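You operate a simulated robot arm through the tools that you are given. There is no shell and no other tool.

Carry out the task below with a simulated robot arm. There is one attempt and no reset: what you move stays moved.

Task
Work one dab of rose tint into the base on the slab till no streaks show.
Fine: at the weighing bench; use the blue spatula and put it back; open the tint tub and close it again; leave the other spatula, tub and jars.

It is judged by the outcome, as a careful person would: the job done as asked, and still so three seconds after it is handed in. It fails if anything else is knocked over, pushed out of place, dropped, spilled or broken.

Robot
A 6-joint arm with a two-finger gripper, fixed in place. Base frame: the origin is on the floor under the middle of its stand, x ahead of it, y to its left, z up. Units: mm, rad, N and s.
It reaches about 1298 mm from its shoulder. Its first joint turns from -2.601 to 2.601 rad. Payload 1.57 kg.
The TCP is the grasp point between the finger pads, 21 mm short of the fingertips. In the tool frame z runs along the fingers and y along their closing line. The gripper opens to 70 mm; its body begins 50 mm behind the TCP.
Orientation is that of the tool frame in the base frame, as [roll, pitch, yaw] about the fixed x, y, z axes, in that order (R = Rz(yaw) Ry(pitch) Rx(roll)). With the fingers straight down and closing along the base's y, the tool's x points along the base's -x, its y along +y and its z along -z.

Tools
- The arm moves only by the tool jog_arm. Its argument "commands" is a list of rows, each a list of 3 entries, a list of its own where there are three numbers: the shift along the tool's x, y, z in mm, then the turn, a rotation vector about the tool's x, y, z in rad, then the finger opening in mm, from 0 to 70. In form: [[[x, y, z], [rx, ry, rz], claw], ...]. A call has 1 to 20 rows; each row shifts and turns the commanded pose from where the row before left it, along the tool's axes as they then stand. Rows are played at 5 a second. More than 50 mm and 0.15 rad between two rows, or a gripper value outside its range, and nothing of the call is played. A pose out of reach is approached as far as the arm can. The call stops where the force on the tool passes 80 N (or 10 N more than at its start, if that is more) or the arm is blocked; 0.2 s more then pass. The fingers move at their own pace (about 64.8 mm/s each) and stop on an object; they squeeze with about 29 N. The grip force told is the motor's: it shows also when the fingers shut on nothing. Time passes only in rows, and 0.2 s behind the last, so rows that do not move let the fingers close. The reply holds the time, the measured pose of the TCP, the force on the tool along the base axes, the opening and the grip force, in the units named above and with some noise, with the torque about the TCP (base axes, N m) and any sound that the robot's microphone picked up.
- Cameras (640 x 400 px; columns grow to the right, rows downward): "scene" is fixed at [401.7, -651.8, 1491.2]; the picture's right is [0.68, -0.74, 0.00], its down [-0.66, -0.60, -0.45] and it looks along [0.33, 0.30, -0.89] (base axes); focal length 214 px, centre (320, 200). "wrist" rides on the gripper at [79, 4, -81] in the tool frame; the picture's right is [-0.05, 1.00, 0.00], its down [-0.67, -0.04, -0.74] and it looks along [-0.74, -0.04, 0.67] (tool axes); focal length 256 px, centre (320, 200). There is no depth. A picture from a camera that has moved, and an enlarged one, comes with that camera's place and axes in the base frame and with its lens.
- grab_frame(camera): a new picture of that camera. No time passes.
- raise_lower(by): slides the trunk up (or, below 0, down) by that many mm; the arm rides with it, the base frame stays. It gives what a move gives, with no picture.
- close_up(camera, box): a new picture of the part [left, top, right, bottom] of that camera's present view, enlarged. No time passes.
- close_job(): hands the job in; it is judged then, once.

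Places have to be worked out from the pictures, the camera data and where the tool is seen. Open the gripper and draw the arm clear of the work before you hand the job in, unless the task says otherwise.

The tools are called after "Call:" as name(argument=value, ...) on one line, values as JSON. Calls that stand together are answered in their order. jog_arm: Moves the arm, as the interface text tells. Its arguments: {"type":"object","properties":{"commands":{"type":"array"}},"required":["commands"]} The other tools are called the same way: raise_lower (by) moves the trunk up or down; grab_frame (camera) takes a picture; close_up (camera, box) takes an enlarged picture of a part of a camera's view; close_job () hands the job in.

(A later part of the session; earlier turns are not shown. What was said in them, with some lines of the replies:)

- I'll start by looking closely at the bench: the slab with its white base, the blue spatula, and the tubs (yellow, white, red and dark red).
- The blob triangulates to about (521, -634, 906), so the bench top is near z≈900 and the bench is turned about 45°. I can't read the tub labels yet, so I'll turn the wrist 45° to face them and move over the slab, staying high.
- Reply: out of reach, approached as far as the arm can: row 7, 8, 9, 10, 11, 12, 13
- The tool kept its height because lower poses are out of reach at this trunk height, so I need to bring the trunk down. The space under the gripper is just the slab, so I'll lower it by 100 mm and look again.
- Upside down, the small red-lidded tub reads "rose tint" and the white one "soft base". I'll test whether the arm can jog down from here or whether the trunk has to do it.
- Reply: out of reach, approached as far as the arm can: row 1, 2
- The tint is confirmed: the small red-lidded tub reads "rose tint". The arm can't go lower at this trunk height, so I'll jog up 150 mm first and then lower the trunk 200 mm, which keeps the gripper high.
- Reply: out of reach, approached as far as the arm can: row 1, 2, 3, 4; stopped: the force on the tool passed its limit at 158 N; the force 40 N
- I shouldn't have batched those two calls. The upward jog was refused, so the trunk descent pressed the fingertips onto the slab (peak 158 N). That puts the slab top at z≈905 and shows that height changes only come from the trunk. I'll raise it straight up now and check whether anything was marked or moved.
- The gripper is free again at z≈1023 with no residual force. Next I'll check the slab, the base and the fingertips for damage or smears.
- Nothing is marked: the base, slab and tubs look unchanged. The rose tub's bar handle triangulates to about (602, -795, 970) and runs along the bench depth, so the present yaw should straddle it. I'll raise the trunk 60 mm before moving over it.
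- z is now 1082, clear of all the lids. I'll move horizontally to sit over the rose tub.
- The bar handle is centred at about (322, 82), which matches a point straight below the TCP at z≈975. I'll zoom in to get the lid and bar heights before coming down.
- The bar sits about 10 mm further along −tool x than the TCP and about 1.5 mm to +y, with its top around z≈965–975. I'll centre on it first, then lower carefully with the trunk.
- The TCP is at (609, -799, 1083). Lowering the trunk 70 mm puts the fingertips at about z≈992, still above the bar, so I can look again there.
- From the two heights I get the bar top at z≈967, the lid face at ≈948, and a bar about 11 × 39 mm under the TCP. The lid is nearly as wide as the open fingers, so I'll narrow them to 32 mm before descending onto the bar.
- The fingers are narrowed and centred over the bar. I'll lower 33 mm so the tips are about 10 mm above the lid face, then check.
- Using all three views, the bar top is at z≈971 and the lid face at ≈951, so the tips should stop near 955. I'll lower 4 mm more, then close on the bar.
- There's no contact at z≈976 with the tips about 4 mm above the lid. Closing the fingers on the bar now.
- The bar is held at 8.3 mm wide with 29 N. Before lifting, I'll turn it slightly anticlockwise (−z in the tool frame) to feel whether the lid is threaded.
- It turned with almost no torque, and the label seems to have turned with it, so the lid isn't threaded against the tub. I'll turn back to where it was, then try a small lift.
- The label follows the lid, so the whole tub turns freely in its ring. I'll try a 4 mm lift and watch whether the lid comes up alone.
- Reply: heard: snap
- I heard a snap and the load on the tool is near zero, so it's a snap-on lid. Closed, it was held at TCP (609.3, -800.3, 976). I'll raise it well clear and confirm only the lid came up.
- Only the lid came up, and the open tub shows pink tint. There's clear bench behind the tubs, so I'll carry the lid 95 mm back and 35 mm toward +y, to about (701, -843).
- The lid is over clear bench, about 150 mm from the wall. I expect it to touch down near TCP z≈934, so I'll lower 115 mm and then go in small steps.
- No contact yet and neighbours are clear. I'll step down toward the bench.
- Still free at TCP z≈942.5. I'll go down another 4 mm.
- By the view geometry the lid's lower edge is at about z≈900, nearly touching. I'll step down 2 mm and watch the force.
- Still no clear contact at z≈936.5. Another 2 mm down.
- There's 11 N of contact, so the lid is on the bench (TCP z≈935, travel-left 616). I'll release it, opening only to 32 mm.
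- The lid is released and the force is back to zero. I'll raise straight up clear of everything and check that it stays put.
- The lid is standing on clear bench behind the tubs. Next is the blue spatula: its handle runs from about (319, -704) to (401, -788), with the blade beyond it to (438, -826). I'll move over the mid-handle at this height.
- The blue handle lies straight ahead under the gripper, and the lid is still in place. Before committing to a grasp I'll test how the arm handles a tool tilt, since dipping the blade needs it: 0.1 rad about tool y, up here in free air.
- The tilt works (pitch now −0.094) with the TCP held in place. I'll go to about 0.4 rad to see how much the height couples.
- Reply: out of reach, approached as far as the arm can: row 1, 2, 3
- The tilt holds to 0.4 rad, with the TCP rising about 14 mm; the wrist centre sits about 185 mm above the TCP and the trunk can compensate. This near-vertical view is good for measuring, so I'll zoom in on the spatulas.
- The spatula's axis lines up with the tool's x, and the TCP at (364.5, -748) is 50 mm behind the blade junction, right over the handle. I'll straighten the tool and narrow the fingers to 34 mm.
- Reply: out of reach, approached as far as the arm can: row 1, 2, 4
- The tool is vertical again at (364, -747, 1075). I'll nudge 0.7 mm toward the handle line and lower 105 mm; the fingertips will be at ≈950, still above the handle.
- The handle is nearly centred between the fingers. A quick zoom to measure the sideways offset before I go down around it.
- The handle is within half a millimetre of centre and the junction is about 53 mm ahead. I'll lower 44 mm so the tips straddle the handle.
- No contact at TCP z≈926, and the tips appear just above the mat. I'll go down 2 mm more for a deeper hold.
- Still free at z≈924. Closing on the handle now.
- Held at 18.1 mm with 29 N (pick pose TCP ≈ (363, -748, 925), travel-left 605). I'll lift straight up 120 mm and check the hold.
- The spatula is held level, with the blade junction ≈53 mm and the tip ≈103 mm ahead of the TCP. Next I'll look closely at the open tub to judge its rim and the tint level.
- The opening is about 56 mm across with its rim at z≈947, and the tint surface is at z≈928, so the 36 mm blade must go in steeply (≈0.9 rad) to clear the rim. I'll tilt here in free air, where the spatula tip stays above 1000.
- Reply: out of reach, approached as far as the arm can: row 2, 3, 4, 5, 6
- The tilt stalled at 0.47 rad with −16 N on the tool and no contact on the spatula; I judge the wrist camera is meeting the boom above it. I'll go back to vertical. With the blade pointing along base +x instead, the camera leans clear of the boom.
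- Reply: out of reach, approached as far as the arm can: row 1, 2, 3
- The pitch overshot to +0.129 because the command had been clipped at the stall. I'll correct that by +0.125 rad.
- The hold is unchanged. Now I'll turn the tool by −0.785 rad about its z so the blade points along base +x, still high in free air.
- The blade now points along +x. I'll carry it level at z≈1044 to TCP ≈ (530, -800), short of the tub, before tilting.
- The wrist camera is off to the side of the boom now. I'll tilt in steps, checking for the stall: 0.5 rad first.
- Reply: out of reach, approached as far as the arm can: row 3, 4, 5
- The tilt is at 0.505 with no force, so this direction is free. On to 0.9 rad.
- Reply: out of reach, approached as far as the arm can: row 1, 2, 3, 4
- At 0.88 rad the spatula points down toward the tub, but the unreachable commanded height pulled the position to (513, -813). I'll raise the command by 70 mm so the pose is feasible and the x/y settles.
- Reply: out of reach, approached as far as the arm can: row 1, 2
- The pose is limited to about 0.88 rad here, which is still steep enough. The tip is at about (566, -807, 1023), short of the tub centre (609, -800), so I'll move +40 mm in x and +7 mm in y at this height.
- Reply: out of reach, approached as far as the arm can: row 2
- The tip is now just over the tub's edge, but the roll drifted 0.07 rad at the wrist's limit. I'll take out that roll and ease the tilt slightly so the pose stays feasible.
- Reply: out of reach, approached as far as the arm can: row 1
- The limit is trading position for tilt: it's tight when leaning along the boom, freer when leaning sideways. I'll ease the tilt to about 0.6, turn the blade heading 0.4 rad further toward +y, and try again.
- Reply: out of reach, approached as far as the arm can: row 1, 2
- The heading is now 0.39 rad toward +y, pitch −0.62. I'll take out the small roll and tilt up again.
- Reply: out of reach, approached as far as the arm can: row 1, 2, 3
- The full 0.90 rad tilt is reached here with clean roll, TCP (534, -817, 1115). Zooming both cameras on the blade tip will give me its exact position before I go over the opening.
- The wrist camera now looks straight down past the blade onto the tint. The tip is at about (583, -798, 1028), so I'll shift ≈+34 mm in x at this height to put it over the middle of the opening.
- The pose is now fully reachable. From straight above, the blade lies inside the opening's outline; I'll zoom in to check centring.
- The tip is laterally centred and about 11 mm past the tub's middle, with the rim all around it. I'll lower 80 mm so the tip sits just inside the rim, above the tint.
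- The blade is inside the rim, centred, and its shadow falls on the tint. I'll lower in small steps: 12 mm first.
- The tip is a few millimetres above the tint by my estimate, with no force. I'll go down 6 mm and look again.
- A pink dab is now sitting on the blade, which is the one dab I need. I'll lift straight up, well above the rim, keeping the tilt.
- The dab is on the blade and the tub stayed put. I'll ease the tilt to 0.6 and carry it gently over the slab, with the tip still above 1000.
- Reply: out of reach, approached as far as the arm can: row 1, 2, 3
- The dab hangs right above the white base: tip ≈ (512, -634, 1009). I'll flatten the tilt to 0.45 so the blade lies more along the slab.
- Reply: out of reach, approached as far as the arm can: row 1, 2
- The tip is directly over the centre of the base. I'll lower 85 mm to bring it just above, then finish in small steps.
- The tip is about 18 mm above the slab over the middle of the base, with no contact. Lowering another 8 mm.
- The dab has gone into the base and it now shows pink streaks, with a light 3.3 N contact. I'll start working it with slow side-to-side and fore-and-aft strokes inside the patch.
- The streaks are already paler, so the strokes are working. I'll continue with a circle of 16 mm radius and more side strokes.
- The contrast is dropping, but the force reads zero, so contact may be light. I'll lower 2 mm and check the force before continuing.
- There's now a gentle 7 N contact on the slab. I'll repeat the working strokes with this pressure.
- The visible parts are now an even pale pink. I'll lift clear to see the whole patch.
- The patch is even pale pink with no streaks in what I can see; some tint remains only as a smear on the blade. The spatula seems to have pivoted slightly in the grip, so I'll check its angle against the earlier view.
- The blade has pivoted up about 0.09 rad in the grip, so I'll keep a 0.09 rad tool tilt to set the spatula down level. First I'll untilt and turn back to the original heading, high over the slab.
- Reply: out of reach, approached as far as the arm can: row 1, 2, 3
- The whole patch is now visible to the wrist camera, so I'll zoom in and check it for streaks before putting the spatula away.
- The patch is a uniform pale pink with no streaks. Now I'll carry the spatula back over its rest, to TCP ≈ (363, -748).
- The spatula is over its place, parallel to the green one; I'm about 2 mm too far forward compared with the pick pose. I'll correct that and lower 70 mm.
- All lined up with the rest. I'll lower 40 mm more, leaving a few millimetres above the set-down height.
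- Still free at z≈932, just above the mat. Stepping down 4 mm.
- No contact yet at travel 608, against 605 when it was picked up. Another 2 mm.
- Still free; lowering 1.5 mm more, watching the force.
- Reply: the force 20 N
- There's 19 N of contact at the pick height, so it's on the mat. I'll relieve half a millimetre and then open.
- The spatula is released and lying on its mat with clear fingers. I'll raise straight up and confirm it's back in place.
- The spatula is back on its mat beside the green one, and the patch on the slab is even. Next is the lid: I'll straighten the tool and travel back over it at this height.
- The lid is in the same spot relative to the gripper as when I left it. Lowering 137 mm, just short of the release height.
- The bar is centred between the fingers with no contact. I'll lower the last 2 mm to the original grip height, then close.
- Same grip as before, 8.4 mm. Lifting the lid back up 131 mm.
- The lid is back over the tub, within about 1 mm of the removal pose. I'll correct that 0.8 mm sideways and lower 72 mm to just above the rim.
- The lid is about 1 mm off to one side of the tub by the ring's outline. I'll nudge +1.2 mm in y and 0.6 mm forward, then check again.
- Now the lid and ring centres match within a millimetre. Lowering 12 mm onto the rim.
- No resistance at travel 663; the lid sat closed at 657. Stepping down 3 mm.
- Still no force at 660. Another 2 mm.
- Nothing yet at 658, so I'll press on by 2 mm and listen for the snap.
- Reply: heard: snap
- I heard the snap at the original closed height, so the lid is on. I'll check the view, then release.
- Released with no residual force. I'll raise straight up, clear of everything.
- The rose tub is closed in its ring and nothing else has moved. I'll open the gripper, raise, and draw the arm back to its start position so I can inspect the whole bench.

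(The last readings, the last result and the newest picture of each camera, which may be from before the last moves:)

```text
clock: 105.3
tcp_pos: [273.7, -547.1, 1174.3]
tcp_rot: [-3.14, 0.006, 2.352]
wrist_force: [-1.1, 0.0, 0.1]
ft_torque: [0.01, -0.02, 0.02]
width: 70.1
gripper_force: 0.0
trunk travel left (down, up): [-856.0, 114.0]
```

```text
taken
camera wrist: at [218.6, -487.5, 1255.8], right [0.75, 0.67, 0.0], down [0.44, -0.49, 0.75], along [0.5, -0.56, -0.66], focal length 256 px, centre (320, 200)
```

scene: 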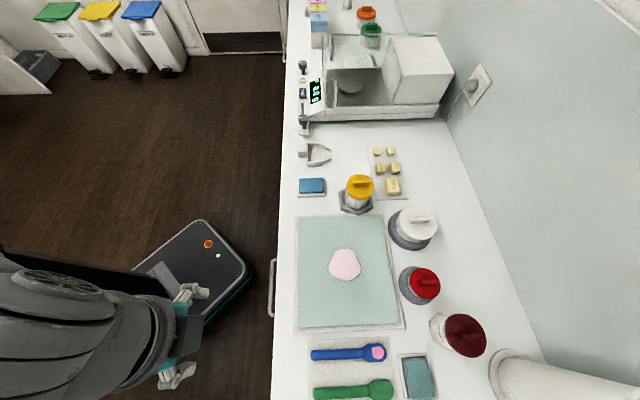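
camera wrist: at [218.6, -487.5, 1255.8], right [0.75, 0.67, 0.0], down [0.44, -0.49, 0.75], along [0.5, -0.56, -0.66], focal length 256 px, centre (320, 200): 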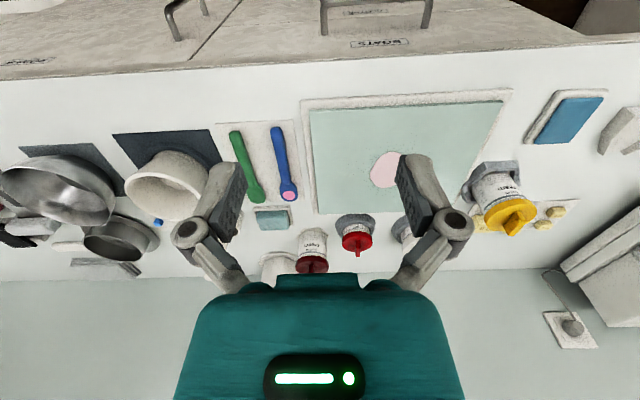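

The arm is clear with the gripper open. I'll do a last close inspection of the patch, the closed tub and the spatula rest.

Call:
close_up(camera="scene", box=[310, 235, 380, 295])

Call:
close_up(camera="scene", box=[380, 190, 540, 290])

Call:
close_up(camera="scene", box=[290, 300, 450, 400])

Call:
close_up(camera="scene", box=[280, 130, 440, 230])

```text
6.67 times, centred on (345, 265) of scene
camera zoom: at [401.7, -651.8, 1491.2], right [0.68, -0.74, 0.0], down [-0.66, -0.6, -0.45], along [0.33, 0.3, -0.89], focal length 1430 px, centre (153, -233)
```

zoom: 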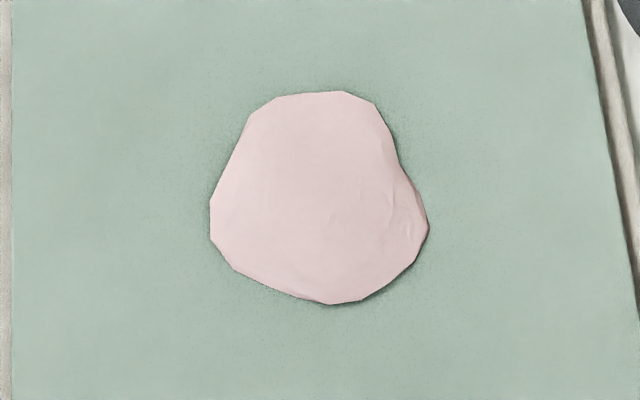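

```text
4.00 times, centred on (460, 240) of scene
camera zoom: at [401.7, -651.8, 1491.2], right [0.68, -0.74, 0.0], down [-0.66, -0.6, -0.45], along [0.33, 0.3, -0.89], focal length 858 px, centre (-240, 40)
```

zoom: 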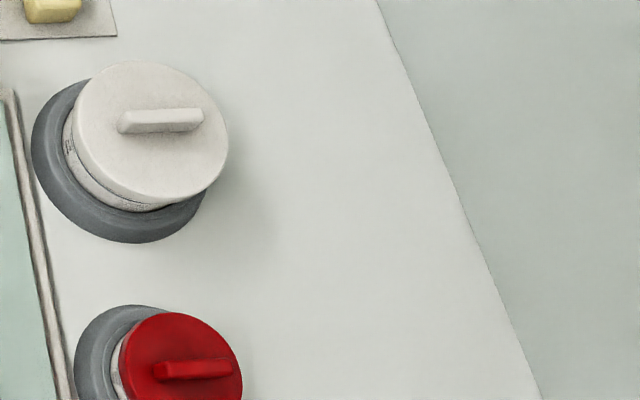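

```text
4.00 times, centred on (370, 350) of scene
camera zoom: at [401.7, -651.8, 1491.2], right [0.68, -0.74, 0.0], down [-0.66, -0.6, -0.45], along [0.33, 0.3, -0.89], focal length 858 px, centre (120, -400)
```

zoom: 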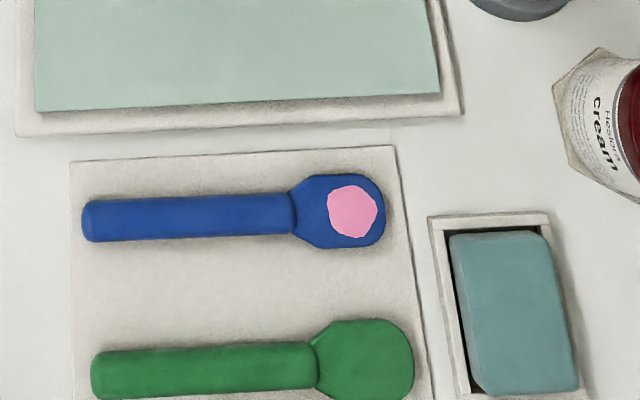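

```text
4.00 times, centred on (360, 180) of scene
camera zoom: at [401.7, -651.8, 1491.2], right [0.68, -0.74, 0.0], down [-0.66, -0.6, -0.45], along [0.33, 0.3, -0.89], focal length 858 px, centre (160, 280)
```

zoom: 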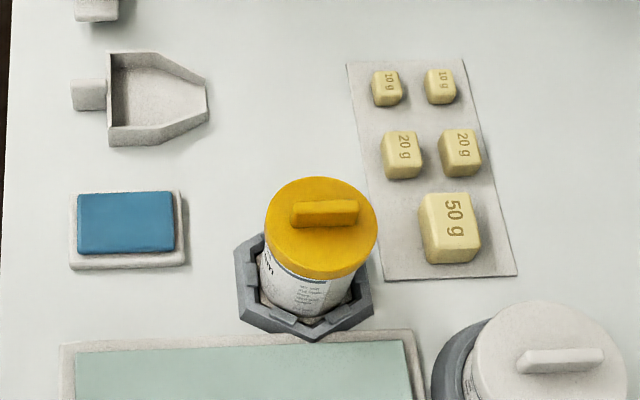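

The bench looks as it should:
- **Base:** an even pale pink with no streaks.
- **Rose tub:** snapped shut in its ring.
- **Blue spatula:** back on its mat, with a tint smear left on the blade.
- **Everything else:** unchanged from the first pictures. My early fingertip touch on the slab left no mark.

The arm is clear and the gripper open, so I'm handing in.

Call:
close_job()

```text
The job is handed in.
```

I worked one dab of rose tint into the base, and it is now an even pale pink with no streaks showing. The job is handed in; I haven't seen the verdict.

- **Tint tub:** I took the dab from the red-lidded tub labelled "rose tint". Its lid is back on, and I heard it snap shut.
- **Blue spatula:** it is back on its mat, within 2–3 mm of where it was. I didn't wipe it, so a smear of tint is still on the blade.
- **Everything else:** the green spatula, the "soft base" tub and the jars look unmoved in the final pictures.

**Slab contact:** early on I sent an upward move and a downward trunk move together. The upward move was refused, so the trunk pressed the open fingertips onto the slab, peaking at 158 N. I raised it straight away. No marks showed on the slab, the base or the fingers, then or in the final pictures of the slab and base.
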